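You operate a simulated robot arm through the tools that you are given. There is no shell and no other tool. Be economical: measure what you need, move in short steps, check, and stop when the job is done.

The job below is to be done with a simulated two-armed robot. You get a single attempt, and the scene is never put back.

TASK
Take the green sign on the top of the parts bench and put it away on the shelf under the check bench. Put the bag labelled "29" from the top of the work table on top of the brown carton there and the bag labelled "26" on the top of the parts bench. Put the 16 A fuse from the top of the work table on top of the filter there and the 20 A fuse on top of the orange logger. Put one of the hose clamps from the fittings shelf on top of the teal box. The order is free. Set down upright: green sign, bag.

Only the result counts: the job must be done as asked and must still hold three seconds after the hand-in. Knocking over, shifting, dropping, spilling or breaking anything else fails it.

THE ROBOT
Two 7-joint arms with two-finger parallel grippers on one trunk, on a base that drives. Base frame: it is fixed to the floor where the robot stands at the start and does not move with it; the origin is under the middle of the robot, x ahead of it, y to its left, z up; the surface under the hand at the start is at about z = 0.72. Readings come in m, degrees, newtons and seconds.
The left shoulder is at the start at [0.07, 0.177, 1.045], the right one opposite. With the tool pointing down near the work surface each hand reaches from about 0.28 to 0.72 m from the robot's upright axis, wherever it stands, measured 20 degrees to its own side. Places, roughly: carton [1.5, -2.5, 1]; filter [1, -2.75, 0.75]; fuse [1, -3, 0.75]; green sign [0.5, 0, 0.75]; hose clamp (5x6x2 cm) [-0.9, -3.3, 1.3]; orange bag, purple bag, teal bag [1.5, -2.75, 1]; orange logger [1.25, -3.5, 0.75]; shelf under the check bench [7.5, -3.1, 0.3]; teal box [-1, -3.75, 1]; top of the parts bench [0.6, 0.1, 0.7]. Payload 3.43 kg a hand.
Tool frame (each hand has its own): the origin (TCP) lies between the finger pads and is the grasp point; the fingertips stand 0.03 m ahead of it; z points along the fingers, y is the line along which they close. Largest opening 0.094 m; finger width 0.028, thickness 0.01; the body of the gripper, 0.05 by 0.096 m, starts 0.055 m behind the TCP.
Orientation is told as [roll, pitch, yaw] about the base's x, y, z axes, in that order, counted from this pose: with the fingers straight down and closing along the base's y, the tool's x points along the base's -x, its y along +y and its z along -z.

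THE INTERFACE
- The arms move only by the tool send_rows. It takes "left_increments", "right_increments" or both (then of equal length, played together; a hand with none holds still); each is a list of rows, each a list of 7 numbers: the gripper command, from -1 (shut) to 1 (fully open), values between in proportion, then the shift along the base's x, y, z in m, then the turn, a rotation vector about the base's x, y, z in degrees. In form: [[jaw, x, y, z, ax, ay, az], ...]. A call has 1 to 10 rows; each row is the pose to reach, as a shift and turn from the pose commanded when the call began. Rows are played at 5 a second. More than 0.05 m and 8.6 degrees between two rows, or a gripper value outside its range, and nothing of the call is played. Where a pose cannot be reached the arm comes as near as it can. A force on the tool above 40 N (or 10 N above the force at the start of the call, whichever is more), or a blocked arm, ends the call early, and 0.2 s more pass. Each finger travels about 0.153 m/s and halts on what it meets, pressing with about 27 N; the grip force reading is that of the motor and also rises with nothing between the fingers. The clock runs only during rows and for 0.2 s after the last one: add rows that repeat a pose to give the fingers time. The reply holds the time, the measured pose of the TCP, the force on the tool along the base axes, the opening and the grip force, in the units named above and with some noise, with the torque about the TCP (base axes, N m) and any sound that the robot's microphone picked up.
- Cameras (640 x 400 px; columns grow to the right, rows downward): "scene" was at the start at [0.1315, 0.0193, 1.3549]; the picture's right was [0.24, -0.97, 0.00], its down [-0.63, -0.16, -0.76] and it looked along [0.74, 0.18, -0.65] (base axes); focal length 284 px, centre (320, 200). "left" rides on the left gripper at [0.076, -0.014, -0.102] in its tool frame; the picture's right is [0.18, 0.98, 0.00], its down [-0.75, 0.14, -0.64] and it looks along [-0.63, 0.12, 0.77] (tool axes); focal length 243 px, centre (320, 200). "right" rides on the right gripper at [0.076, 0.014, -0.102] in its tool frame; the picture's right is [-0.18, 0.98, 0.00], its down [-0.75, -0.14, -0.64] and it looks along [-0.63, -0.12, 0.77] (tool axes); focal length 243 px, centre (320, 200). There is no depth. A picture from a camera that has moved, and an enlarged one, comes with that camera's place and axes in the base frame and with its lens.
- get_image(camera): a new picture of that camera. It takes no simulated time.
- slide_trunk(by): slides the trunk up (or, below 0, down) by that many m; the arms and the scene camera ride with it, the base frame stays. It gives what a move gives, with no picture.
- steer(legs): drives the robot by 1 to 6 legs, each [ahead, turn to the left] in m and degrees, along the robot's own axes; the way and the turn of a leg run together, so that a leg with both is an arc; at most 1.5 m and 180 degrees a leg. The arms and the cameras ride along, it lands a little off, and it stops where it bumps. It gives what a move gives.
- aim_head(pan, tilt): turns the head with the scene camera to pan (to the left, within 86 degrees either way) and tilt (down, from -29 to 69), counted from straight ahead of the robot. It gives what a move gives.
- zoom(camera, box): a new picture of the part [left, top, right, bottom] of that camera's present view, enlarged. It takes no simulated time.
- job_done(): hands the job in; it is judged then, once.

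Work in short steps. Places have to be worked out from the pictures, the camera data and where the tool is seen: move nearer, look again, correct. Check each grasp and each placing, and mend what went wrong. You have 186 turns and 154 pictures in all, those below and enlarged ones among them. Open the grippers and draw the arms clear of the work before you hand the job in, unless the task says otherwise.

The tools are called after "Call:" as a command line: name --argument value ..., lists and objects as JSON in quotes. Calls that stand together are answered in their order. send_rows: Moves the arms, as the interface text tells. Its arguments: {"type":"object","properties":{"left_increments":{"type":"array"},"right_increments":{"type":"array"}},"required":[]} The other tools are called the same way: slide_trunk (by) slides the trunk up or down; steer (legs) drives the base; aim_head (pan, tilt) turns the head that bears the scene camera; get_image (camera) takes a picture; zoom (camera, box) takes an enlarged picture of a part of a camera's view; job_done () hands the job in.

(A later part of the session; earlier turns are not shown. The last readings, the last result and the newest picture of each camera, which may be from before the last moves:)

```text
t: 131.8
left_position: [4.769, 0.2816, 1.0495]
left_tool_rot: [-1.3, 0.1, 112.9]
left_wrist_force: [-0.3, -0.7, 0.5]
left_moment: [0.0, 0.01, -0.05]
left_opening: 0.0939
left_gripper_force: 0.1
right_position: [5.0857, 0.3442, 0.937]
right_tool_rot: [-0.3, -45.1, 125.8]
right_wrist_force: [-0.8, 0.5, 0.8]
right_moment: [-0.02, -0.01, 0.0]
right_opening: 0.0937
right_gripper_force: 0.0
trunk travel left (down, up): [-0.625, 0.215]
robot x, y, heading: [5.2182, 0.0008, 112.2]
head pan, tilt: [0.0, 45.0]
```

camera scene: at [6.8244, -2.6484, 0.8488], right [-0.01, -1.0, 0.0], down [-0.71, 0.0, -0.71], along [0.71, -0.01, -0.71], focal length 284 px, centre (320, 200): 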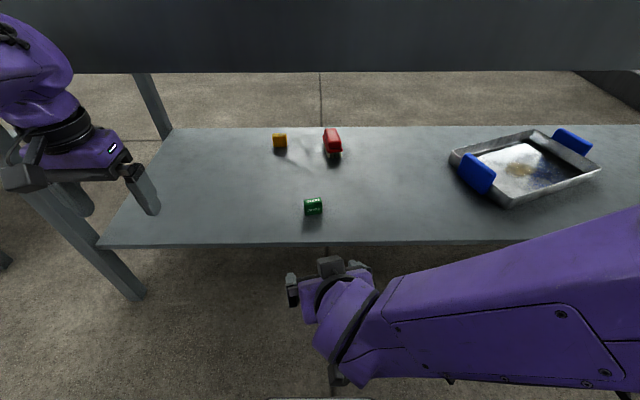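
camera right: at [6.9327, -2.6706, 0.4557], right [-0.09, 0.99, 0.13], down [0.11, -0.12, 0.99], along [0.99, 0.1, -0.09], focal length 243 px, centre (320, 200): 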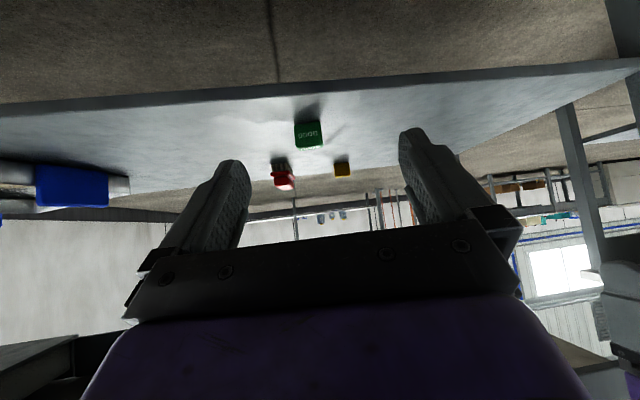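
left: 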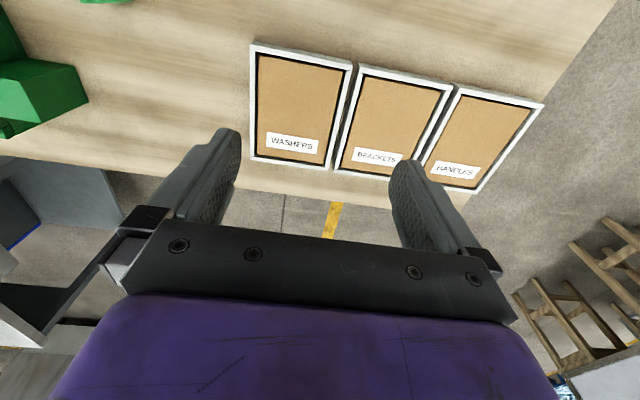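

Landed at (5.22, 0.00), a little closer to the bucket table than planned. I move away from it and continue.

Call:
steer --legs '[[0.35, 0], [0, 30], [0.55, 0]]'

Call:
aim_head --pan 0 --tilt 25

Call:
get_image --camera "scene"

```text
t: 138.3
left_position: [4.1148, 0.6693, 1.0498]
left_tool_rot: [-1.4, 0.1, 143.7]
left_wrist_force: [-0.1, 0.2, 0.2]
left_moment: [0.01, -0.01, 0.01]
left_opening: 0.0939
left_gripper_force: 0.1
right_position: [4.3563, 0.8842, 0.9369]
right_tool_rot: [-0.3, -44.9, 156.6]
right_wrist_force: [0.0, 0.1, -0.2]
right_moment: [0.0, 0.02, -0.01]
right_opening: 0.094
right_gripper_force: 0.1
trunk travel left (down, up): [-0.625, 0.215]
robot x, y, heading: [4.6457, 0.6622, 142.9]
head pan, tilt: [0.0, 45.0]
```

```text
t: 139.1
left_position: [4.1141, 0.6694, 1.0499]
left_tool_rot: [-1.4, 0.1, 143.7]
left_wrist_force: [0.6, 0.1, 0.1]
left_moment: [-0.02, 0.01, 0.0]
left_opening: 0.0941
left_gripper_force: 0.0
right_position: [4.3562, 0.8834, 0.9364]
right_tool_rot: [-0.3, -45.0, 156.6]
right_wrist_force: [1.0, -1.0, -0.5]
right_moment: [0.01, -0.03, -0.02]
right_opening: 0.0941
right_gripper_force: 0.0
trunk travel left (down, up): [-0.625, 0.215]
robot x, y, heading: [4.6446, 0.6574, 143.0]
head pan, tilt: [0.0, 25.0]
```

```text
122 pictures are left
camera scene: at [4.5303, 0.7423, 1.3793], right [0.6, 0.8, 0.0], down [0.34, -0.25, -0.91], along [-0.72, 0.54, -0.42], focal length 284 px, centre (320, 200)
```

scene: 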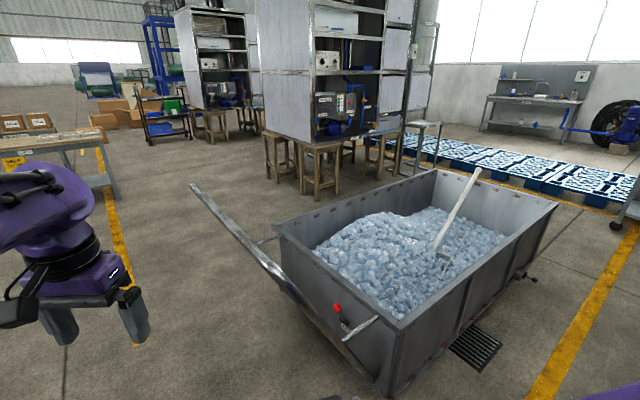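

The tub cart's handle ends near (3.5, 0.95), so I swing wider to pass midway between it and the white cabinet.

Call:
steer --legs '[[0, 58], [1.12, 0], [0, -44], [1.4, 0], [1.31, 0]]'

Call:
get_image --camera "scene"

```text
t: 162.0
left_position: [0.6306, 1.2976, 1.0507]
left_tool_rot: [-1.3, 0.1, 155.0]
left_wrist_force: [0.1, 0.3, 0.1]
left_moment: [0.03, 0.02, -0.03]
left_opening: 0.094
left_gripper_force: 0.0
right_position: [0.8242, 1.5544, 0.9368]
right_tool_rot: [-0.3, -45.0, 168.0]
right_wrist_force: [-1.0, -0.3, -0.3]
right_moment: [0.02, 0.01, 0.01]
right_opening: 0.0941
right_gripper_force: 0.1
trunk travel left (down, up): [-0.625, 0.215]
robot x, y, heading: [1.1518, 1.3896, 154.5]
head pan, tilt: [0.0, 25.0]
```

```text
121 pictures are left
camera scene: at [1.0227, 1.4507, 1.3793], right [0.43, 0.9, 0.0], down [0.38, -0.18, -0.91], along [-0.82, 0.39, -0.42], focal length 284 px, centre (320, 200)
```

scene: 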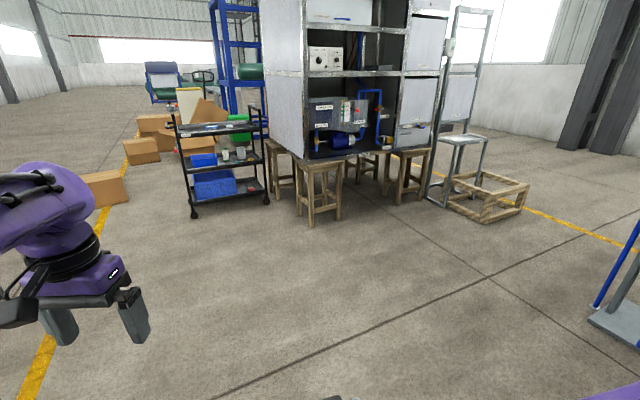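

The way back is clear. I return to x≈-0.3 and head down the aisle toward the work table.

Call:
steer --legs '[[0, 25.5], [1.42, 0], [0, 90], [1.3, 0], [1.2, 0]]'

Call:
get_image --camera "scene"

```text
t: 185.9
left_position: [0.0393, -1.5467, 1.0506]
left_tool_rot: [-1.5, 0.0, -90.1]
left_wrist_force: [-0.4, 0.3, 0.2]
left_moment: [0.02, -0.01, 0.01]
left_opening: 0.0938
left_gripper_force: 0.0
right_position: [-0.2742, -1.4803, 0.937]
right_tool_rot: [-0.3, -45.0, -77.1]
right_wrist_force: [0.7, -0.3, 0.4]
right_moment: [0.01, 0.0, -0.02]
right_opening: 0.094
right_gripper_force: 0.0
trunk travel left (down, up): [-0.625, 0.215]
robot x, y, heading: [-0.2613, -1.1113, -90.7]
head pan, tilt: [0.0, 25.0]
```

```text
120 pictures are left
camera scene: at [-0.2659, -1.2566, 1.3793], right [-1.0, 0.01, 0.0], down [0.01, 0.42, -0.91], along [-0.01, -0.91, -0.42], focal length 284 px, centre (320, 200)
```

scene: 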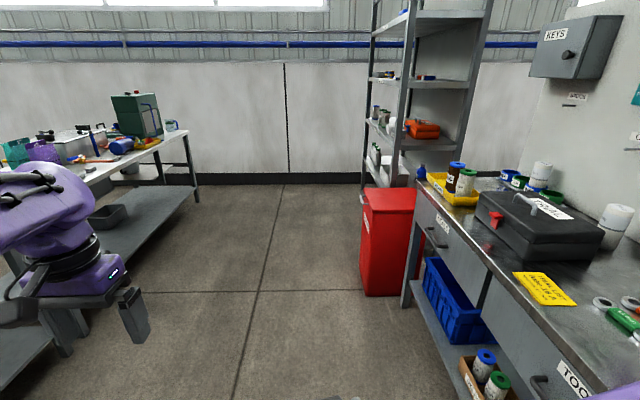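

The work table is on the left. I advance to y≈-2.5, turn to face it and look.

Call:
steer --legs '[[1.4, 0], [0, 90]]'

Call:
get_image --camera "scene"

```text
t: 196.7
left_position: [0.1697, -2.1997, 1.0505]
left_tool_rot: [-1.4, 0.1, 0.6]
left_wrist_force: [0.1, -1.0, 0.1]
left_moment: [0.0, 0.03, -0.02]
left_opening: 0.0944
left_gripper_force: 0.1
right_position: [0.1062, -2.5155, 0.9377]
right_tool_rot: [-0.4, -45.0, 13.6]
right_wrist_force: [-0.5, -0.1, -0.6]
right_moment: [0.01, 0.01, -0.01]
right_opening: 0.0938
right_gripper_force: 0.0
trunk travel left (down, up): [-0.625, 0.215]
robot x, y, heading: [-0.262, -2.5063, -0.2]
head pan, tilt: [0.0, 25.0]
```

```text
119 pictures are left
camera scene: at [-0.1194, -2.5098, 1.3793], right [0.0, -1.0, 0.0], down [-0.42, 0.0, -0.91], along [0.91, 0.0, -0.42], focal length 284 px, centre (320, 200)
```

scene: 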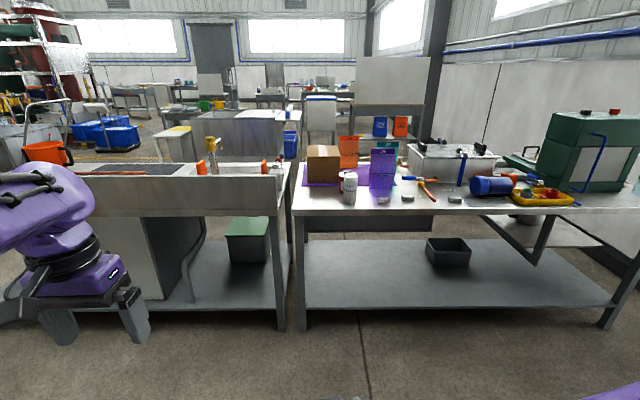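

The work table has the carton, the bags and small items. I zoom in to identify them.

Call:
zoom --camera "scene" --box '[290, 120, 450, 220]'

Call:
zoom --camera "scene" --box '[430, 120, 590, 220]'

```text
4.00 times, centred on (370, 170) of scene
camera zoom: at [-0.1194, -2.5098, 1.3793], right [0.0, -1.0, 0.0], down [-0.42, 0.0, -0.91], along [0.91, 0.0, -0.42], focal length 1136 px, centre (120, 320)
```

zoom: 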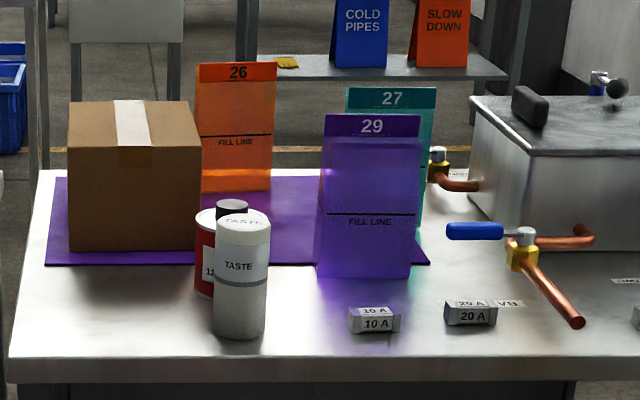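

```text
4.00 times, centred on (510, 170) of scene
camera zoom: at [-0.1194, -2.5098, 1.3793], right [0.0, -1.0, 0.0], down [-0.42, 0.0, -0.91], along [0.91, 0.0, -0.42], focal length 1136 px, centre (-440, 320)
```

zoom: 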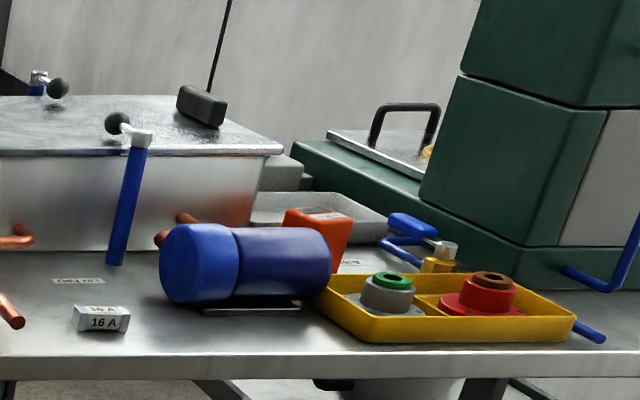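

The 16 A, 20 A and 10 A fuses and bags 26/29/27 are identified; bag 29 is at about (1.35, -2.85) and bag 26 farther back, near x≈1.7. I raise the trunk and move closer for better estimates.

Call:
slide_trunk --by 0.15

Call:
steer --legs '[[0, -40], [0.55, 0], [0, 40]]'

Call:
aim_head --pan 0 --tilt 38

Call:
get_image --camera "scene"

```text
t: 198.4
left_position: [0.1695, -2.1998, 1.1992]
left_tool_rot: [-1.4, 0.1, 0.7]
left_wrist_force: [-0.3, 0.1, -0.3]
left_moment: [0.0, -0.01, 0.0]
left_opening: 0.0942
left_gripper_force: 0.2
right_position: [0.1065, -2.5153, 1.087]
right_tool_rot: [-0.4, -44.9, 13.5]
right_wrist_force: [0.2, 0.0, -0.5]
right_moment: [0.0, 0.02, -0.03]
right_opening: 0.0942
right_gripper_force: 0.0
trunk travel left (down, up): [-0.775, 0.065]
robot x, y, heading: [-0.2594, -2.5074, -0.1]
head pan, tilt: [0.0, 25.0]
```

```text
t: 205.3
left_position: [0.5901, -2.5606, 1.2004]
left_tool_rot: [-1.3, 0.0, 0.2]
left_wrist_force: [0.5, -0.3, -1.1]
left_moment: [-0.01, -0.02, 0.0]
left_opening: 0.0938
left_gripper_force: 0.0
right_position: [0.5247, -2.8756, 1.0872]
right_tool_rot: [-0.2, -45.0, 13.0]
right_wrist_force: [-0.5, -0.1, 0.2]
right_moment: [-0.01, -0.01, 0.0]
right_opening: 0.0941
right_gripper_force: 0.0
trunk travel left (down, up): [-0.775, 0.065]
robot x, y, heading: [0.1617, -2.8673, -0.5]
head pan, tilt: [0.0, 25.0]
```

```text
t: 206.1
left_position: [0.5909, -2.5606, 1.2007]
left_tool_rot: [-1.5, 0.0, 0.1]
left_wrist_force: [-0.5, 0.4, 0.0]
left_moment: [0.0, -0.03, -0.01]
left_opening: 0.094
left_gripper_force: 0.1
right_position: [0.525, -2.8758, 1.086]
right_tool_rot: [-0.3, -45.1, 13.1]
right_wrist_force: [0.2, -0.2, 0.6]
right_moment: [0.03, -0.04, -0.01]
right_opening: 0.0938
right_gripper_force: 0.0
trunk travel left (down, up): [-0.775, 0.065]
robot x, y, heading: [0.1554, -2.8649, -0.3]
head pan, tilt: [0.0, 38.0]
```

```text
116 pictures are left
camera scene: at [0.2943, -2.8681, 1.5091], right [-0.01, -1.0, 0.0], down [-0.62, 0.0, -0.79], along [0.79, -0.01, -0.62], focal length 284 px, centre (320, 200)
```

scene: 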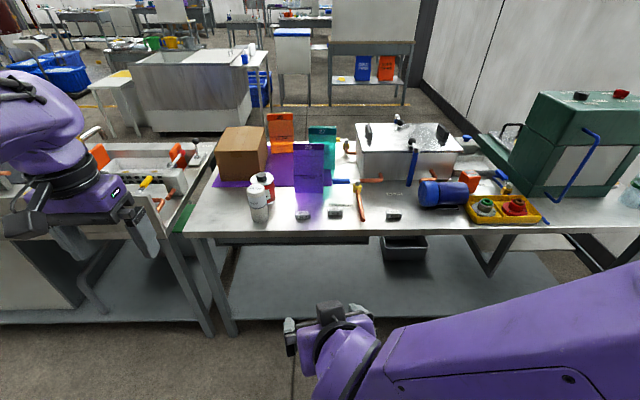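

I zoom in on the left part (cans, bags) and on the right part (fuses, logger) of the table.

Call:
zoom --camera "scene" --box '[210, 105, 370, 225]'

Call:
zoom --camera "scene" --box '[380, 150, 550, 235]'

```text
3.33 times, centred on (290, 165) of scene
camera zoom: at [0.2943, -2.8681, 1.5091], right [-0.01, -1.0, 0.0], down [-0.62, 0.0, -0.79], along [0.79, -0.01, -0.62], focal length 947 px, centre (420, 317)
```

zoom: 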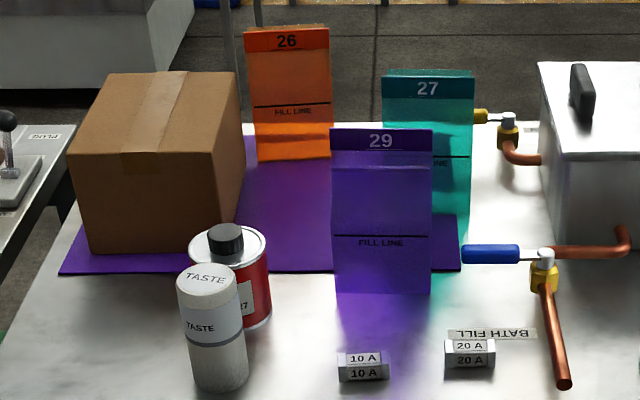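

```text
3.76 times, centred on (465, 192) of scene
camera zoom: at [0.2943, -2.8681, 1.5091], right [-0.01, -1.0, 0.0], down [-0.62, 0.0, -0.79], along [0.79, -0.01, -0.62], focal length 1070 px, centre (-226, 228)
```

zoom: 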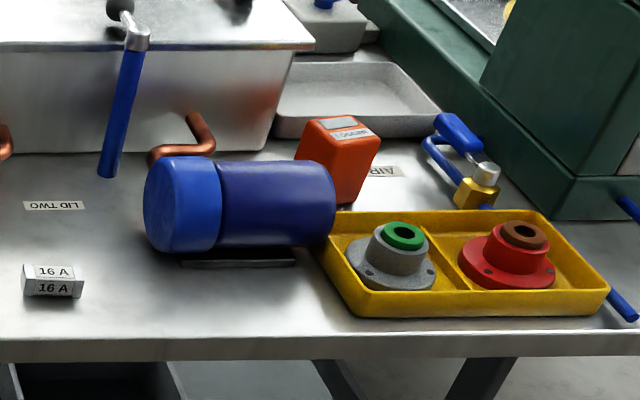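

The "TASTE" cylinder at about (1.11, -2.65, top z≈0.915) fits the filter; the orange box says LOGGER. I drive up to the table with the hands high above it and turn the right hand back to pointing down.

Call:
steer --legs '[[0.48, 0]]'

Call:
send_rows --right_increments '[[1, 0, 0, 0, 0, 0, -6.5], [1, 0, 0, 0, 0, 0, -13], [1, 0, 0, 0, 0, 0, -13]]'

Call:
send_rows --right_increments '[[1, 0.01, -0.03, 0, 0, 7.5, 0], [1, 0.02, -0.06, 0, 0, 15, 0], [1, 0.03, -0.09, 0, 0, 22.5, 0], [1, 0.04, -0.12, 0, 0, 30, 0], [1, 0.05, -0.15, 0, 0, 37.5, 0], [1, 0.06, -0.18, 0, 0, 45, 0], [1, 0.06, -0.2, 0, 0, 45, 0]]'

Call:
get_image --camera "right"

Call:
get_image --camera "scene"

```text
t: 208.9
left_position: [1.0729, -2.5667, 1.2011]
left_tool_rot: [-1.3, 0.0, 0.0]
left_wrist_force: [-0.2, 0.6, 0.9]
left_moment: [-0.02, 0.0, 0.02]
left_opening: 0.0941
left_gripper_force: 0.1
right_position: [1.0053, -2.8819, 1.0872]
right_tool_rot: [-0.3, -45.2, 12.8]
right_wrist_force: [-0.6, -0.5, -0.6]
right_moment: [-0.02, -0.01, 0.0]
right_opening: 0.0939
right_gripper_force: 0.0
trunk travel left (down, up): [-0.775, 0.065]
robot x, y, heading: [0.6376, -2.8689, -0.8]
head pan, tilt: [0.0, 38.0]
```

```text
t: 209.7
left_position: [1.0736, -2.5681, 1.2003]
left_tool_rot: [-1.5, 0.1, -0.1]
left_wrist_force: [-1.0, -1.1, 0.0]
left_moment: [0.02, 0.02, 0.0]
left_opening: 0.0938
left_gripper_force: 0.0
right_position: [1.0056, -2.8825, 1.0879]
right_tool_rot: [-0.2, -45.0, -0.2]
right_wrist_force: [0.4, -0.6, 0.2]
right_moment: [-0.01, 0.01, 0.03]
right_opening: 0.0939
right_gripper_force: 0.0
trunk travel left (down, up): [-0.775, 0.065]
robot x, y, heading: [0.6389, -2.8694, -0.8]
head pan, tilt: [0.0, 38.0]
```

```text
t: 211.3
left_position: [1.0725, -2.5676, 1.2017]
left_tool_rot: [-1.2, 0.0, -0.2]
left_wrist_force: [-0.2, -0.1, -0.3]
left_moment: [-0.02, -0.05, -0.01]
left_opening: 0.0937
left_gripper_force: 0.0
right_position: [1.0656, -3.0846, 1.0875]
right_tool_rot: [-0.2, 0.1, -0.1]
right_wrist_force: [-0.4, 0.1, 0.0]
right_moment: [-0.01, -0.01, 0.04]
right_opening: 0.0939
right_gripper_force: 0.2
trunk travel left (down, up): [-0.775, 0.065]
robot x, y, heading: [0.6385, -2.8704, -1.1]
head pan, tilt: [0.0, 38.0]
```

```text
113 pictures are left
camera right: at [0.9876, -3.0693, 1.1897], right [0.19, 0.98, 0.0], down [0.75, -0.14, 0.64], along [0.63, -0.12, -0.77], focal length 243 px, centre (320, 200)
```

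right: 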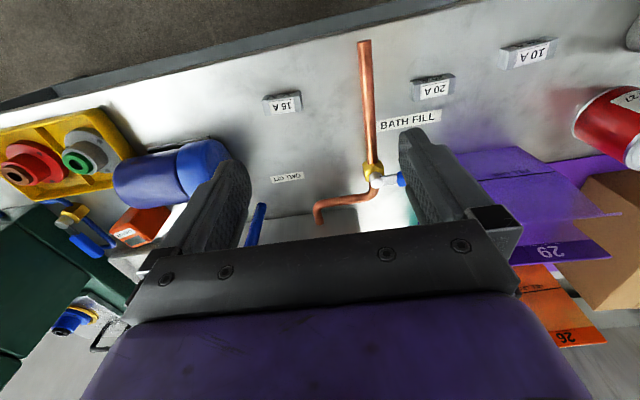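

```text
112 pictures are left
camera scene: at [0.7731, -2.8747, 1.5091], right [-0.01, -1.0, 0.0], down [-0.61, 0.01, -0.79], along [0.79, -0.01, -0.62], focal length 284 px, centre (320, 200)
```

scene: 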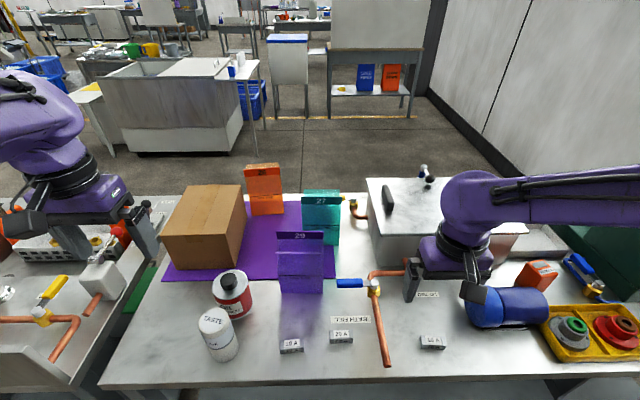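

The 16 A fuse is at about (1.112, -3.156), with its long axis along y. I position above it, lower to z≈0.87 and check.

Call:
send_rows --right_increments '[[0.7, 0.023, -0.036, -0.02, 0, 0, 0], [0.6, 0.046, -0.072, -0.04, 0, 0, 0], [0.6, 0.046, -0.072, -0.08, 0, 0, 0], [0.6, 0.046, -0.072, -0.12, 0, 0, 0], [0.6, 0.046, -0.072, -0.16, 0, 0, 0], [0.6, 0.046, -0.072, -0.2, 0, 0, 0], [0.6, 0.046, -0.072, -0.22, 0, 0, 0], [0.6, 0.046, -0.072, -0.22, 0, 0, 0]]'

Call:
get_image --camera "right"

Call:
zoom --camera "scene" --box '[340, 260, 500, 380]'

```text
t: 213.1
left_position: [1.0715, -2.5676, 1.2018]
left_tool_rot: [-1.4, 0.0, -0.2]
left_wrist_force: [0.3, -0.6, 0.5]
left_moment: [0.0, 0.01, 0.0]
left_opening: 0.0939
left_gripper_force: 0.0
right_position: [1.1107, -3.1555, 0.8688]
right_tool_rot: [-0.3, -0.2, -0.1]
right_wrist_force: [0.6, -0.3, 1.0]
right_moment: [0.01, -0.03, -0.01]
right_opening: 0.0754
right_gripper_force: 0.0
trunk travel left (down, up): [-0.775, 0.065]
robot x, y, heading: [0.6395, -2.8742, -0.7]
head pan, tilt: [0.0, 38.0]
```

```text
111 pictures are left
camera right: at [1.0333, -3.1396, 0.971], right [0.19, 0.98, -0.01], down [0.75, -0.14, 0.64], along [0.63, -0.12, -0.76], focal length 243 px, centre (320, 200)
```

right: 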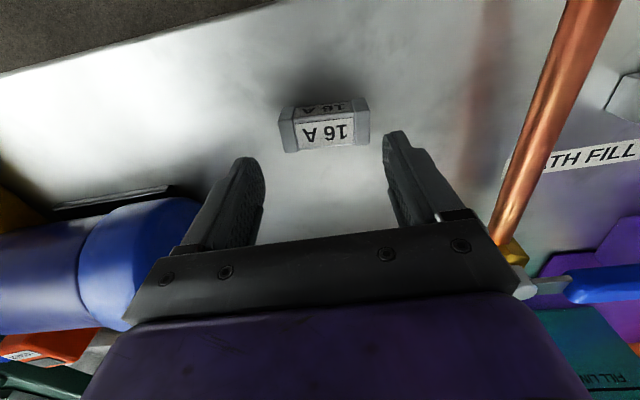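

```text
3.33 times, centred on (420, 320) of scene
camera zoom: at [0.7738, -2.874, 1.5091], right [-0.01, -1.0, 0.0], down [-0.62, 0.01, -0.79], along [0.79, -0.01, -0.62], focal length 947 px, centre (-13, -200)
```

zoom: 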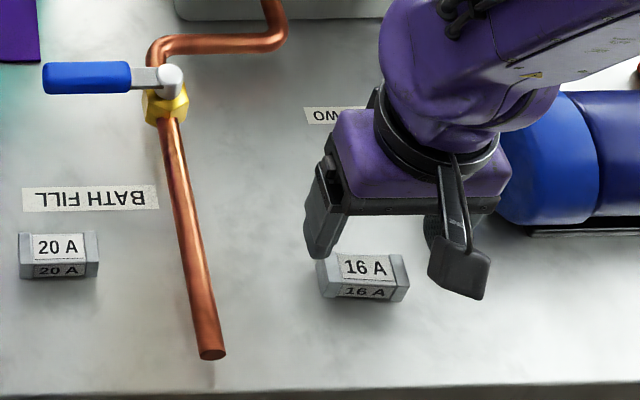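

The fuse is bigger than thought (~6 cm long, 2.5 cm tall). I open wider, centre on (1.113, -3.152) and descend near grasp height.

Call:
send_rows --right_increments '[[0.95, 0.003, 0.004, 0, 0, 0, 0], [0.95, 0.003, 0.004, -0.02, 0, 0, 0], [0.95, 0.003, 0.004, -0.04, 0, 0, 0], [0.95, 0.003, 0.004, -0.055, 0, 0, 0], [0.95, 0.003, 0.004, -0.055, 0, 0, 0]]'

Call:
get_image --camera "right"

Call:
zoom --camera "scene" --box '[380, 290, 500, 380]'

```text
t: 214.0
left_position: [1.0701, -2.5663, 1.2004]
left_tool_rot: [-1.4, 0.0, -0.2]
left_wrist_force: [0.0, 0.4, 0.1]
left_moment: [0.0, 0.04, 0.0]
left_opening: 0.0941
left_gripper_force: 0.1
right_position: [1.1125, -3.147, 0.8306]
right_tool_rot: [-0.2, -0.1, 0.0]
right_wrist_force: [-6.9, 0.3, 13.8]
right_moment: [0.78, 0.42, 0.24]
right_opening: 0.0916
right_gripper_force: 0.1
trunk travel left (down, up): [-0.775, 0.065]
robot x, y, heading: [0.6407, -2.8744, -0.8]
head pan, tilt: [0.0, 38.0]
stopped in row 4 (right hand): the force on the tool passed its limit at 67 N (the readings are from after the stop); the commanded pose is now the measured one
```

```text
109 pictures are left
camera right: at [1.036, -3.1338, 0.9331], right [0.18, 0.98, -0.01], down [0.75, -0.14, 0.64], along [0.63, -0.12, -0.76], focal length 243 px, centre (320, 200)
```

right: 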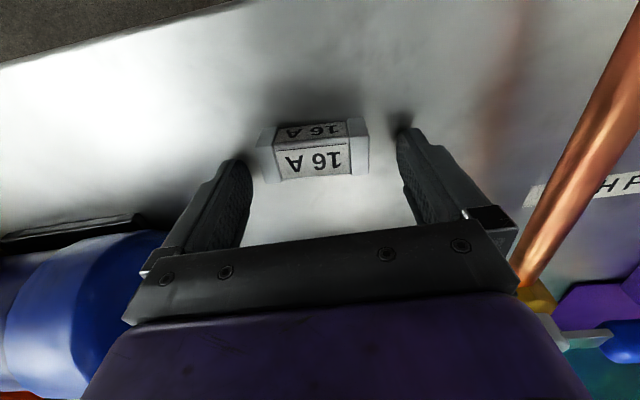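

```text
4.44 times, centred on (440, 335) of scene
camera zoom: at [0.7718, -2.8732, 1.5092], right [-0.01, -1.0, 0.0], down [-0.61, 0.01, -0.79], along [0.79, -0.01, -0.61], focal length 1263 px, centre (-213, -400)
```

zoom: 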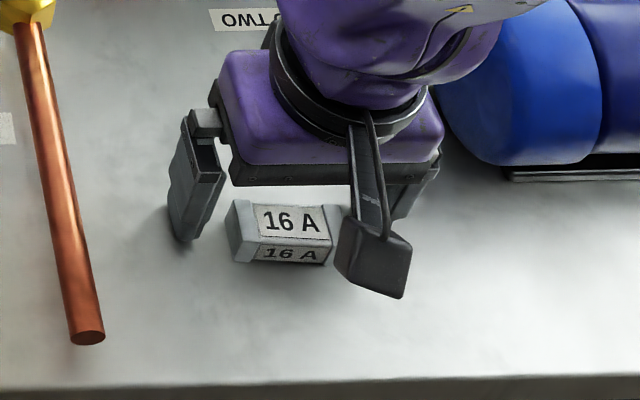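

Fingertips apparently touched the table, so the surface is at z≈0.80. I raise 6 mm and close on the fuse.

Call:
send_rows --right_increments '[[0.95, 0, -0.003, 0.006, 0, 0, 0], [0.5, 0, -0.003, 0.006, 0, 0, 0], [0, 0, -0.003, 0.006, 0, 0, 0], [-0.6, 0, -0.003, 0.006, 0, 0, 0], [-0.6, 0, -0.003, 0.006, 0, 0, 0]]'

Call:
get_image --camera "right"

```text
t: 215.2
left_position: [1.0732, -2.5672, 1.2011]
left_tool_rot: [-1.4, 0.1, -0.3]
left_wrist_force: [0.8, 0.0, 0.3]
left_moment: [0.0, 0.01, 0.0]
left_opening: 0.094
left_gripper_force: 0.1
right_position: [1.114, -3.1533, 0.836]
right_tool_rot: [-0.2, -0.1, -0.1]
right_wrist_force: [0.1, 0.1, 3.0]
right_moment: [0.1, 0.05, -0.03]
right_opening: 0.0574
right_gripper_force: 26.6
trunk travel left (down, up): [-0.775, 0.065]
robot x, y, heading: [0.6387, -2.8714, -0.8]
head pan, tilt: [0.0, 38.0]
```

```text
107 pictures are left
camera right: at [1.0378, -3.1373, 0.9388], right [0.19, 0.98, -0.01], down [0.75, -0.14, 0.64], along [0.63, -0.12, -0.76], focal length 243 px, centre (320, 200)
```

right: 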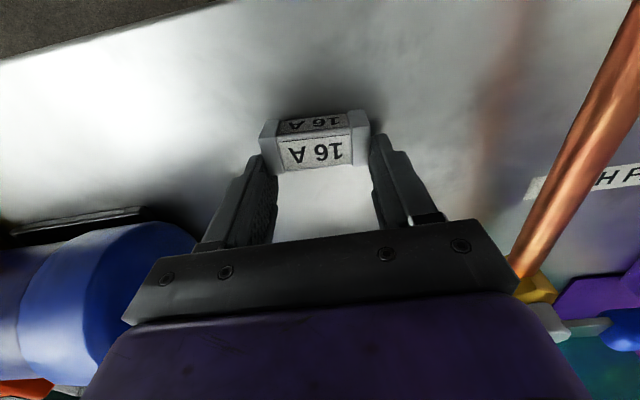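

Gripped. I lift and carry it left to above the filter.

Call:
send_rows --right_increments '[[-0.6, 0, 0, 0.04, 0, 0, 0], [-0.6, -0.01, 0, 0.08, 0, 0, 0], [-0.6, -0.02, 0, 0.12, 0, 0, 0], [-0.6, -0.02, 0.02, 0.16, 0, 0, 0], [-0.6, -0.02, 0.05, 0.2, 0, 0, 0], [-0.6, -0.02, 0.1, 0.2, 0, 0, 0], [-0.6, -0.02, 0.15, 0.2, 0, 0, 0], [-0.6, -0.02, 0.2, 0.2, 0, 0, 0], [-0.6, -0.02, 0.25, 0.2, 0, 0, 0]]'

Call:
send_rows --right_increments '[[-0.6, 0, 0.05, 0, 0, 0, 0], [-0.6, 0, 0.1, 0, 0, 0, 0], [-0.6, 0, 0.15, 0, 0, 0, 0], [-0.6, 0.005, 0.2, 0, 0, 0, 0], [-0.6, 0.005, 0.247, 0, 0, 0, 0], [-0.6, 0.005, 0.247, 0, 0, 0, 0]]'

Call:
get_image --camera "right"

Call:
get_image --camera "scene"

```text
t: 217.2
left_position: [1.0726, -2.5651, 1.1999]
left_tool_rot: [-1.5, 0.2, -0.2]
left_wrist_force: [0.6, 0.6, -0.6]
left_moment: [-0.06, -0.01, 0.01]
left_opening: 0.0942
left_gripper_force: 0.1
right_position: [1.0938, -2.9011, 1.036]
right_tool_rot: [-0.3, 0.1, -0.2]
right_wrist_force: [0.3, -0.5, -0.7]
right_moment: [-0.01, 0.0, 0.01]
right_opening: 0.0572
right_gripper_force: 27.1
trunk travel left (down, up): [-0.775, 0.065]
robot x, y, heading: [0.6408, -2.871, -0.6]
head pan, tilt: [0.0, 38.0]
```

```text
refused: row 4 steps farther than a row can; nothing moved
```

```text
106 pictures are left
camera right: at [1.0172, -2.886, 1.139], right [0.19, 0.98, -0.01], down [0.75, -0.14, 0.64], along [0.63, -0.12, -0.77], focal length 243 px, centre (320, 200)
```

right: 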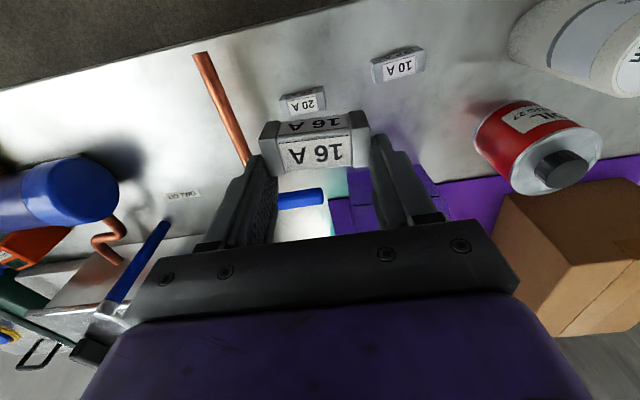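

```text
105 pictures are left
camera scene: at [0.775, -2.8713, 1.5089], right [-0.01, -1.0, 0.0], down [-0.62, 0.01, -0.79], along [0.79, -0.01, -0.62], focal length 284 px, centre (320, 200)
```

scene: 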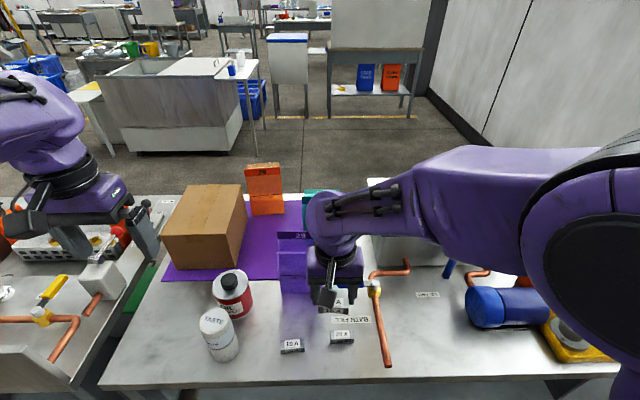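

The left hand is in the way of the filter position, so I move it aside (and up a little) first.

Call:
send_rows --left_increments '[[1, 0, 0.04, 0.02, 0, 0, 0], [1, 0, 0.08, 0.04, 0, 0, 0], [1, 0, 0.12, 0.04, 0, 0, 0], [1, 0, 0.16, 0.04, 0, 0, 0], [1, 0, 0.2, 0.04, 0, 0, 0]]'

Call:
send_rows --right_increments '[[-0.6, 0, 0.045, 0, 0, 0, 0], [-0.6, 0, 0.09, 0, 0, 0, 0], [-0.6, 0, 0.135, 0, 0, 0, 0], [-0.6, 0.003, 0.18, 0, 0, 0, 0], [-0.6, 0.006, 0.22, 0, 0, 0, 0], [-0.6, 0.006, 0.247, 0, 0, 0, 0], [-0.6, 0.006, 0.247, 0, 0, 0, 0]]'

Call:
get_image --camera "right"

Call:
get_image --camera "scene"

```text
t: 218.4
left_position: [1.0744, -2.3636, 1.2409]
left_tool_rot: [-1.5, 0.0, -0.2]
left_wrist_force: [-0.4, 0.9, 0.0]
left_moment: [-0.02, 0.01, 0.02]
left_opening: 0.094
left_gripper_force: 0.1
right_position: [1.0959, -2.9013, 1.0361]
right_tool_rot: [-0.5, -0.1, -0.1]
right_wrist_force: [-0.7, -0.1, -0.1]
right_moment: [0.0, -0.01, -0.02]
right_opening: 0.0576
right_gripper_force: 26.7
trunk travel left (down, up): [-0.775, 0.065]
robot x, y, heading: [0.6392, -2.8705, -0.7]
head pan, tilt: [0.0, 38.0]
```

```text
t: 220.0
left_position: [1.0743, -2.3671, 1.2427]
left_tool_rot: [-1.4, 0.0, -0.2]
left_wrist_force: [-0.2, 0.4, -0.5]
left_moment: [-0.04, 0.0, -0.02]
left_opening: 0.0941
left_gripper_force: 0.0
right_position: [1.0984, -2.6729, 1.037]
right_tool_rot: [-0.3, -0.1, 0.5]
right_wrist_force: [0.3, -0.3, -0.3]
right_moment: [0.0, 0.0, 0.0]
right_opening: 0.0573
right_gripper_force: 27.6
right hand out of reach, approached as far as the arm can: row 6, 7
trunk travel left (down, up): [-0.775, 0.065]
robot x, y, heading: [0.6429, -2.8696, -0.8]
head pan, tilt: [0.0, 38.0]
```

```text
104 pictures are left
camera right: at [1.0212, -2.6607, 1.1405], right [0.17, 0.98, -0.01], down [0.75, -0.13, 0.64], along [0.63, -0.12, -0.77], focal length 243 px, centre (320, 200)
```

right: 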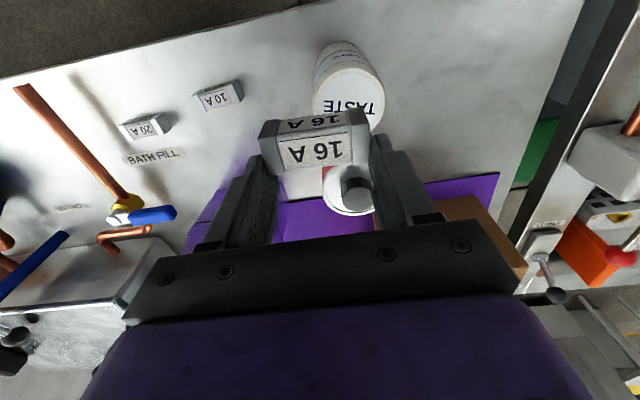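

```text
103 pictures are left
camera scene: at [0.7737, -2.8735, 1.5091], right [-0.01, -1.0, 0.0], down [-0.62, 0.01, -0.79], along [0.79, -0.01, -0.62], focal length 284 px, centre (320, 200)
```

scene: 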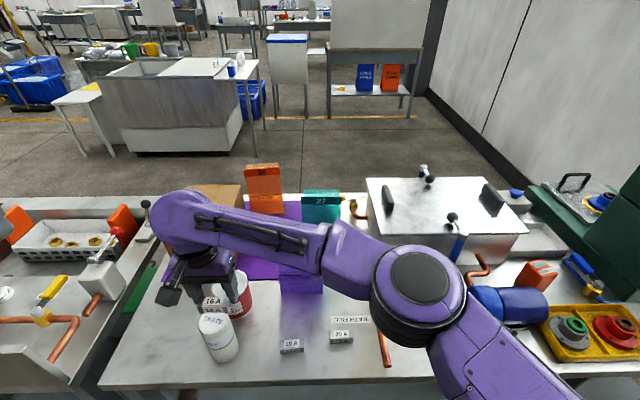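

The arm is at its limit, about 2 cm short to the left. Turning the base 3° to the left shifts the hand to about (1.088, -2.649), right over the filter.

Call:
steer --legs '[[0, 3]]'

Call:
get_image --camera "right"

Call:
zoom --camera "scene" --box '[150, 240, 310, 370]'

```text
t: 220.8
left_position: [1.0482, -2.3475, 1.2421]
left_tool_rot: [-1.3, 0.2, 2.8]
left_wrist_force: [0.4, 0.3, -0.4]
left_moment: [-0.04, 0.04, 0.0]
left_opening: 0.094
left_gripper_force: 0.1
right_position: [1.0895, -2.6516, 1.0367]
right_tool_rot: [-0.2, 0.1, 3.7]
right_wrist_force: [0.0, 0.1, 0.4]
right_moment: [-0.01, 0.01, 0.01]
right_opening: 0.0572
right_gripper_force: 27.2
trunk travel left (down, up): [-0.775, 0.065]
robot x, y, heading: [0.6369, -2.8729, 2.4]
head pan, tilt: [0.0, 38.0]
```

```text
102 pictures are left
camera right: at [1.0119, -2.6427, 1.1403], right [0.12, 0.99, 0.0], down [0.76, -0.09, 0.64], along [0.64, -0.08, -0.77], focal length 243 px, centre (320, 200)
```

right: 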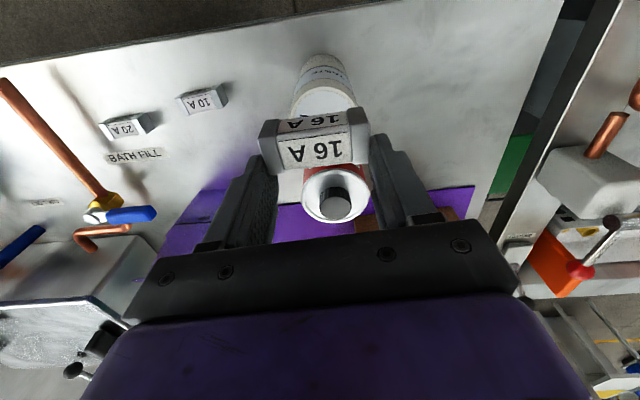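

```text
3.08 times, centred on (230, 305) of scene
camera zoom: at [0.7765, -2.8688, 1.5088], right [0.04, -1.0, 0.0], down [-0.62, -0.02, -0.79], along [0.79, 0.03, -0.62], focal length 874 px, centre (597, -123)
```

zoom: 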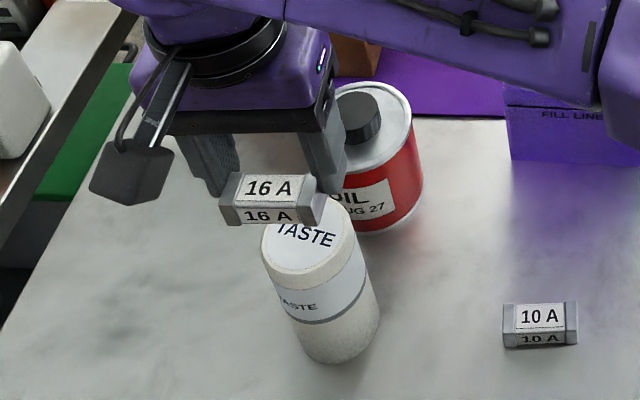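

The fuse hangs nearly over the filter's centre. I nudge it slightly and lower carefully until contact.

Call:
send_rows --right_increments '[[-0.6, 0.004, -0.003, -0.02, 0, 0, 0], [-0.6, 0.004, -0.003, -0.04, 0, 0, 0], [-0.6, 0.004, -0.003, -0.048, 0, 0, 0], [-0.6, 0.004, -0.003, -0.053, 0, 0, 0], [-0.6, 0.004, -0.003, -0.053, 0, 0, 0]]'

Call:
zoom --camera "scene" --box '[150, 240, 310, 370]'

Call:
get_image --camera "right"

```text
t: 222.0
left_position: [1.0471, -2.3458, 1.2422]
left_tool_rot: [-1.4, 0.1, 2.8]
left_wrist_force: [-0.5, 0.1, 0.8]
left_moment: [-0.01, -0.03, 0.0]
left_opening: 0.0939
left_gripper_force: 0.0
right_position: [1.0927, -2.6544, 0.9854]
right_tool_rot: [-0.4, 0.0, 3.6]
right_wrist_force: [0.8, 0.4, -0.3]
right_moment: [-0.01, 0.01, 0.0]
right_opening: 0.0573
right_gripper_force: 26.9
trunk travel left (down, up): [-0.775, 0.065]
robot x, y, heading: [0.6378, -2.8726, 2.0]
head pan, tilt: [0.0, 38.0]
```

```text
3.08 times, centred on (230, 305) of scene
camera zoom: at [0.7746, -2.8666, 1.509], right [0.04, -1.0, 0.0], down [-0.62, -0.02, -0.79], along [0.79, 0.03, -0.62], focal length 874 px, centre (597, -123)
```

zoom: 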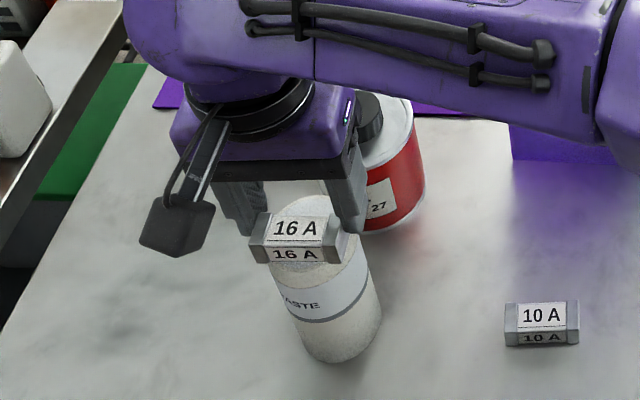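

```text
99 pictures are left
camera right: at [1.0146, -2.6451, 1.0879], right [0.12, 0.99, -0.01], down [0.76, -0.09, 0.64], along [0.64, -0.08, -0.77], focal length 243 px, centre (320, 200)
```

right: 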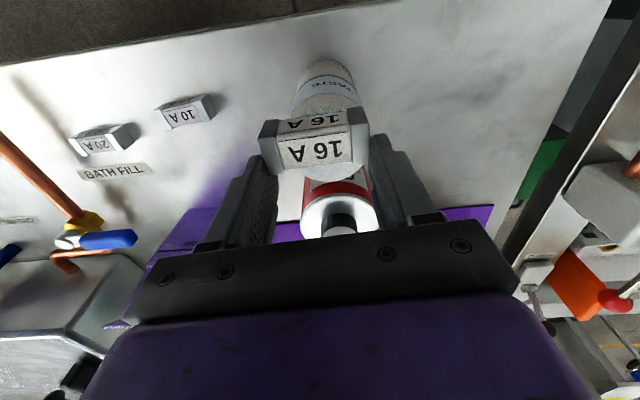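

Alignment looks good. I lower in 3 mm steps to contact.

Call:
send_rows --right_increments '[[-0.6, 0.003, 0, -0.004, 0, 0, 0], [-0.6, 0.003, 0, -0.008, 0, 0, 0], [-0.6, 0.003, 0, -0.011, 0, 0, 0], [-0.6, 0.003, 0, -0.014, 0, 0, 0], [-0.6, 0.003, 0, -0.014, 0, 0, 0]]'

Call:
zoom --camera "scene" --box '[170, 260, 290, 370]'

```text
t: 223.2
left_position: [1.0463, -2.346, 1.2425]
left_tool_rot: [-1.3, 0.1, 2.8]
left_wrist_force: [-0.1, 1.7, 0.0]
left_moment: [0.02, -0.02, 0.01]
left_opening: 0.0938
left_gripper_force: 0.0
right_position: [1.0942, -2.6541, 0.9719]
right_tool_rot: [-0.3, -0.2, 3.7]
right_wrist_force: [0.8, 1.1, 5.6]
right_moment: [0.2, 0.0, -0.02]
right_opening: 0.0573
right_gripper_force: 26.9
trunk travel left (down, up): [-0.775, 0.065]
robot x, y, heading: [0.6403, -2.872, 2.2]
head pan, tilt: [0.0, 38.0]
```

```text
3.64 times, centred on (230, 315) of scene
camera zoom: at [0.7739, -2.8665, 1.5092], right [0.04, -1.0, 0.0], down [-0.61, -0.02, -0.79], along [0.79, 0.03, -0.62], focal length 1033 px, centre (647, -218)
```

zoom: 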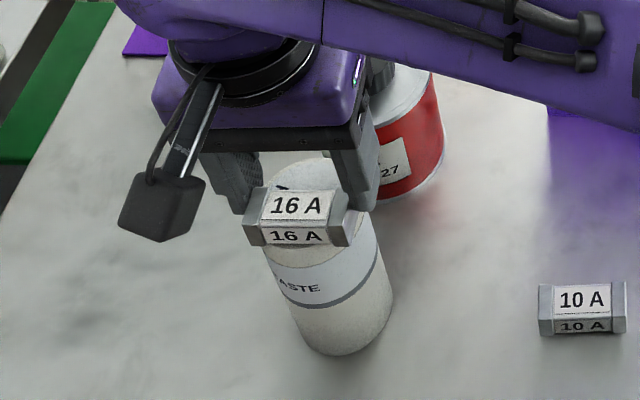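

Light contact (5.6 N). The fuse appears about 1 cm off toward front-left of the filter's centre, so I lift slightly, shift (+0.009, -0.009) and lower again.

Call:
send_rows --right_increments '[[-0.6, 0, 0, 0.008, 0, 0, 0], [-0.6, 0.009, -0.009, 0.01, 0, 0, 0], [-0.6, 0.009, -0.009, 0.005, 0, 0, 0], [-0.6, 0.009, -0.009, 0.002, 0, 0, 0], [-0.6, 0.009, -0.009, -0.001, 0, 0, 0], [-0.6, 0.009, -0.009, -0.001, 0, 0, 0]]'

Call:
zoom --camera "scene" --box '[170, 260, 290, 370]'

Call:
zoom --camera "right" --box '[230, 30, 430, 230]'

```text
t: 224.6
left_position: [1.0471, -2.3447, 1.2428]
left_tool_rot: [-1.4, 0.1, 2.8]
left_wrist_force: [0.2, 0.7, -0.3]
left_moment: [0.01, -0.03, -0.02]
left_opening: 0.0941
left_gripper_force: 0.1
right_position: [1.104, -2.6617, 0.9724]
right_tool_rot: [-0.2, -0.2, 3.6]
right_wrist_force: [2.9, 1.4, 15.5]
right_moment: [0.13, 0.04, -0.12]
right_opening: 0.0572
right_gripper_force: 27.1
trunk travel left (down, up): [-0.775, 0.065]
robot x, y, heading: [0.6383, -2.873, 2.3]
head pan, tilt: [0.0, 38.0]
```

```text
3.64 times, centred on (230, 315) of scene
camera zoom: at [0.7732, -2.8668, 1.5094], right [0.04, -1.0, 0.0], down [-0.61, -0.02, -0.79], along [0.79, 0.03, -0.62], focal length 1033 px, centre (647, -218)
```

zoom: 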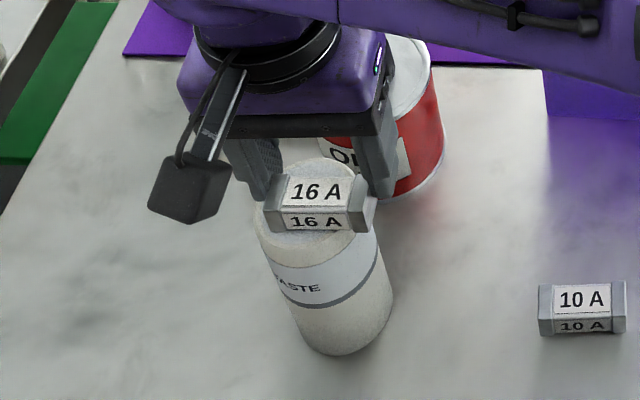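

```text
2.00 times, centred on (330, 130) of right
camera zoom: at [1.0256, -2.653, 1.0734], right [0.12, 0.99, 0.0], down [0.76, -0.09, 0.64], along [0.64, -0.08, -0.76], focal length 485 px, centre (300, 340)
```

zoom: 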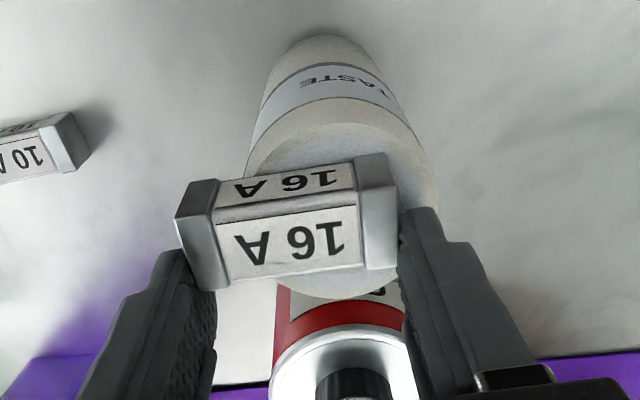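

Fore-aft is centred now and the fuse is a few mm too far right. I shift 5 mm left, then release on the filter.

Call:
send_rows --right_increments '[[-0.6, 0, 0, 0.006, 0, 0, 0], [-0.6, 0.001, 0.005, 0.006, 0, 0, 0], [-0.6, 0.001, 0.005, 0.003, 0, 0, 0], [-0.6, 0.001, 0.005, 0.001, 0, 0, 0], [-0.6, 0.001, 0.005, 0.001, 0, 0, 0]]'

Call:
send_rows --right_increments '[[0.3, 0, 0, 0, 0, 0, 0], [0.6, 0, 0, 0, 0, 0, 0], [0.6, 0, 0, 0, 0, 0, 0], [0.6, 0, 0, 0.02, 0, 0, 0], [0.6, 0, 0, 0.06, 0, 0, 0], [0.6, 0, 0, 0.1, 0, 0, 0]]'

Call:
get_image --camera "right"

Call:
zoom --camera "scene" --box '[170, 260, 290, 370]'

```text
t: 225.8
left_position: [1.0474, -2.3453, 1.2433]
left_tool_rot: [-1.4, 0.1, 2.8]
left_wrist_force: [0.5, 0.5, -0.7]
left_moment: [0.02, 0.0, 0.0]
left_opening: 0.0939
left_gripper_force: 0.0
right_position: [1.1055, -2.6575, 0.9703]
right_tool_rot: [-0.3, -0.1, 3.6]
right_wrist_force: [0.8, 0.9, 4.0]
right_moment: [0.04, -0.01, -0.02]
right_opening: 0.0572
right_gripper_force: 27.3
trunk travel left (down, up): [-0.775, 0.065]
robot x, y, heading: [0.6356, -2.8704, 2.3]
head pan, tilt: [0.0, 38.0]
```

```text
t: 227.2
left_position: [1.0473, -2.3443, 1.2438]
left_tool_rot: [-1.2, 0.1, 2.8]
left_wrist_force: [0.3, -0.7, 0.1]
left_moment: [-0.02, 0.02, 0.01]
left_opening: 0.0939
left_gripper_force: 0.0
right_position: [1.1076, -2.66, 1.0715]
right_tool_rot: [-0.2, 0.0, 3.6]
right_wrist_force: [0.3, 0.2, -0.5]
right_moment: [0.01, 0.03, -0.04]
right_opening: 0.0754
right_gripper_force: 0.2
trunk travel left (down, up): [-0.775, 0.065]
robot x, y, heading: [0.6385, -2.8722, 2.1]
head pan, tilt: [0.0, 38.0]
```

```text
95 pictures are left
camera right: at [1.029, -2.6504, 1.1736], right [0.12, 0.99, 0.0], down [0.76, -0.09, 0.64], along [0.64, -0.08, -0.77], focal length 243 px, centre (320, 200)
```

right: 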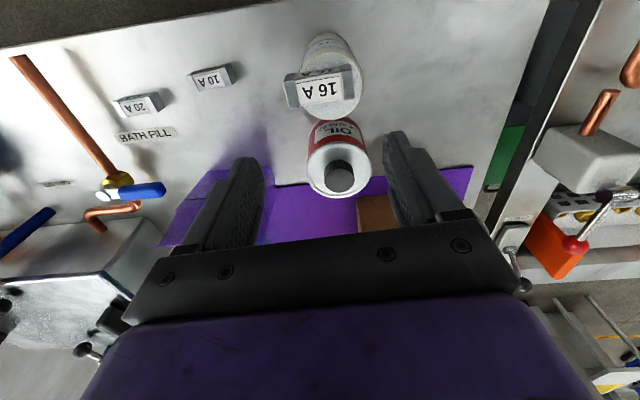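

```text
3.64 times, centred on (230, 315) of scene
camera zoom: at [0.7744, -2.8665, 1.509], right [0.04, -1.0, 0.0], down [-0.62, -0.02, -0.79], along [0.79, 0.03, -0.62], focal length 1033 px, centre (647, -218)
```

zoom: 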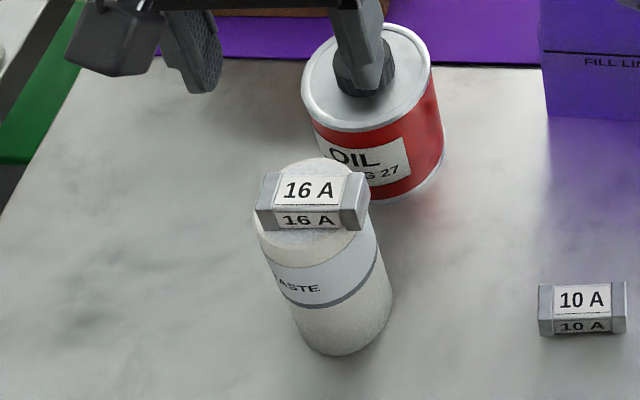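

The 16 A fuse sits well on the filter. Next is the 20 A fuse at about (1.113, -2.925); I move above it.

Call:
send_rows --right_increments '[[0.85, 0, -0.045, 0, 0, 0, -1.5], [0.85, 0.001, -0.09, 0, 0, 0, -3], [0.85, 0.002, -0.135, 0, 0, 0, -3], [0.85, 0.003, -0.18, 0, 0, 0, -3], [0.85, 0.005, -0.225, 0, 0, 0, -3], [0.85, 0.005, -0.265, 0, 0, 0, -3], [0.85, 0.005, -0.265, -0.045, 0, 0, -3], [0.85, 0.005, -0.265, -0.09, 0, 0, -3], [0.85, 0.005, -0.265, -0.135, 0, 0, -3], [0.85, 0.005, -0.265, -0.17, 0, 0, -3]]'

Call:
get_image --camera "right"

Call:
zoom --camera "scene" --box '[270, 260, 430, 380]'

```text
t: 229.4
left_position: [1.0483, -2.3448, 1.2415]
left_tool_rot: [-1.4, 0.1, 2.7]
left_wrist_force: [0.7, 1.1, 0.2]
left_moment: [0.0, -0.01, 0.0]
left_opening: 0.094
left_gripper_force: 0.0
right_position: [1.1111, -2.9234, 0.9012]
right_tool_rot: [-0.4, 0.0, 0.7]
right_wrist_force: [0.2, 0.8, -1.3]
right_moment: [-0.04, -0.02, 0.01]
right_opening: 0.0872
right_gripper_force: 0.1
trunk travel left (down, up): [-0.775, 0.065]
robot x, y, heading: [0.6381, -2.8731, 2.0]
head pan, tilt: [0.0, 38.0]
```

```text
93 pictures are left
camera right: at [1.0339, -2.9099, 1.004], right [0.17, 0.98, -0.01], down [0.76, -0.13, 0.64], along [0.63, -0.12, -0.77], focal length 243 px, centre (320, 200)
```

right: 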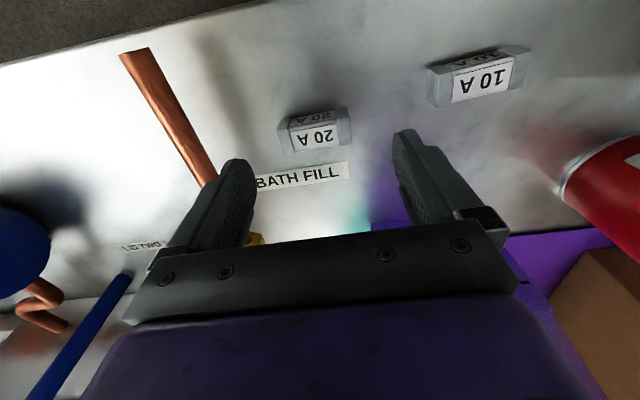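

```text
3.33 times, centred on (350, 320) of scene
camera zoom: at [0.7756, -2.8657, 1.5089], right [0.04, -1.0, 0.0], down [-0.62, -0.03, -0.79], along [0.79, 0.03, -0.62], focal length 947 px, centre (220, -200)
```

zoom: 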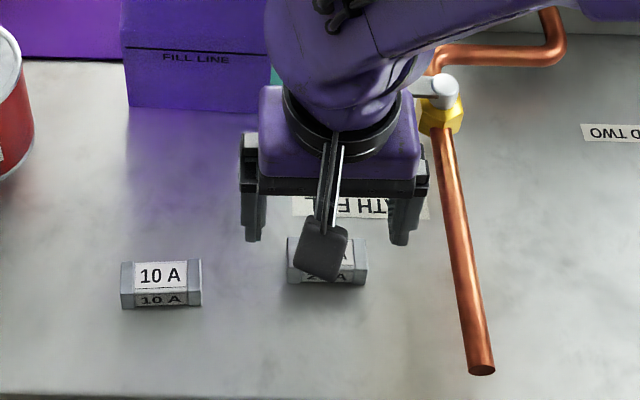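

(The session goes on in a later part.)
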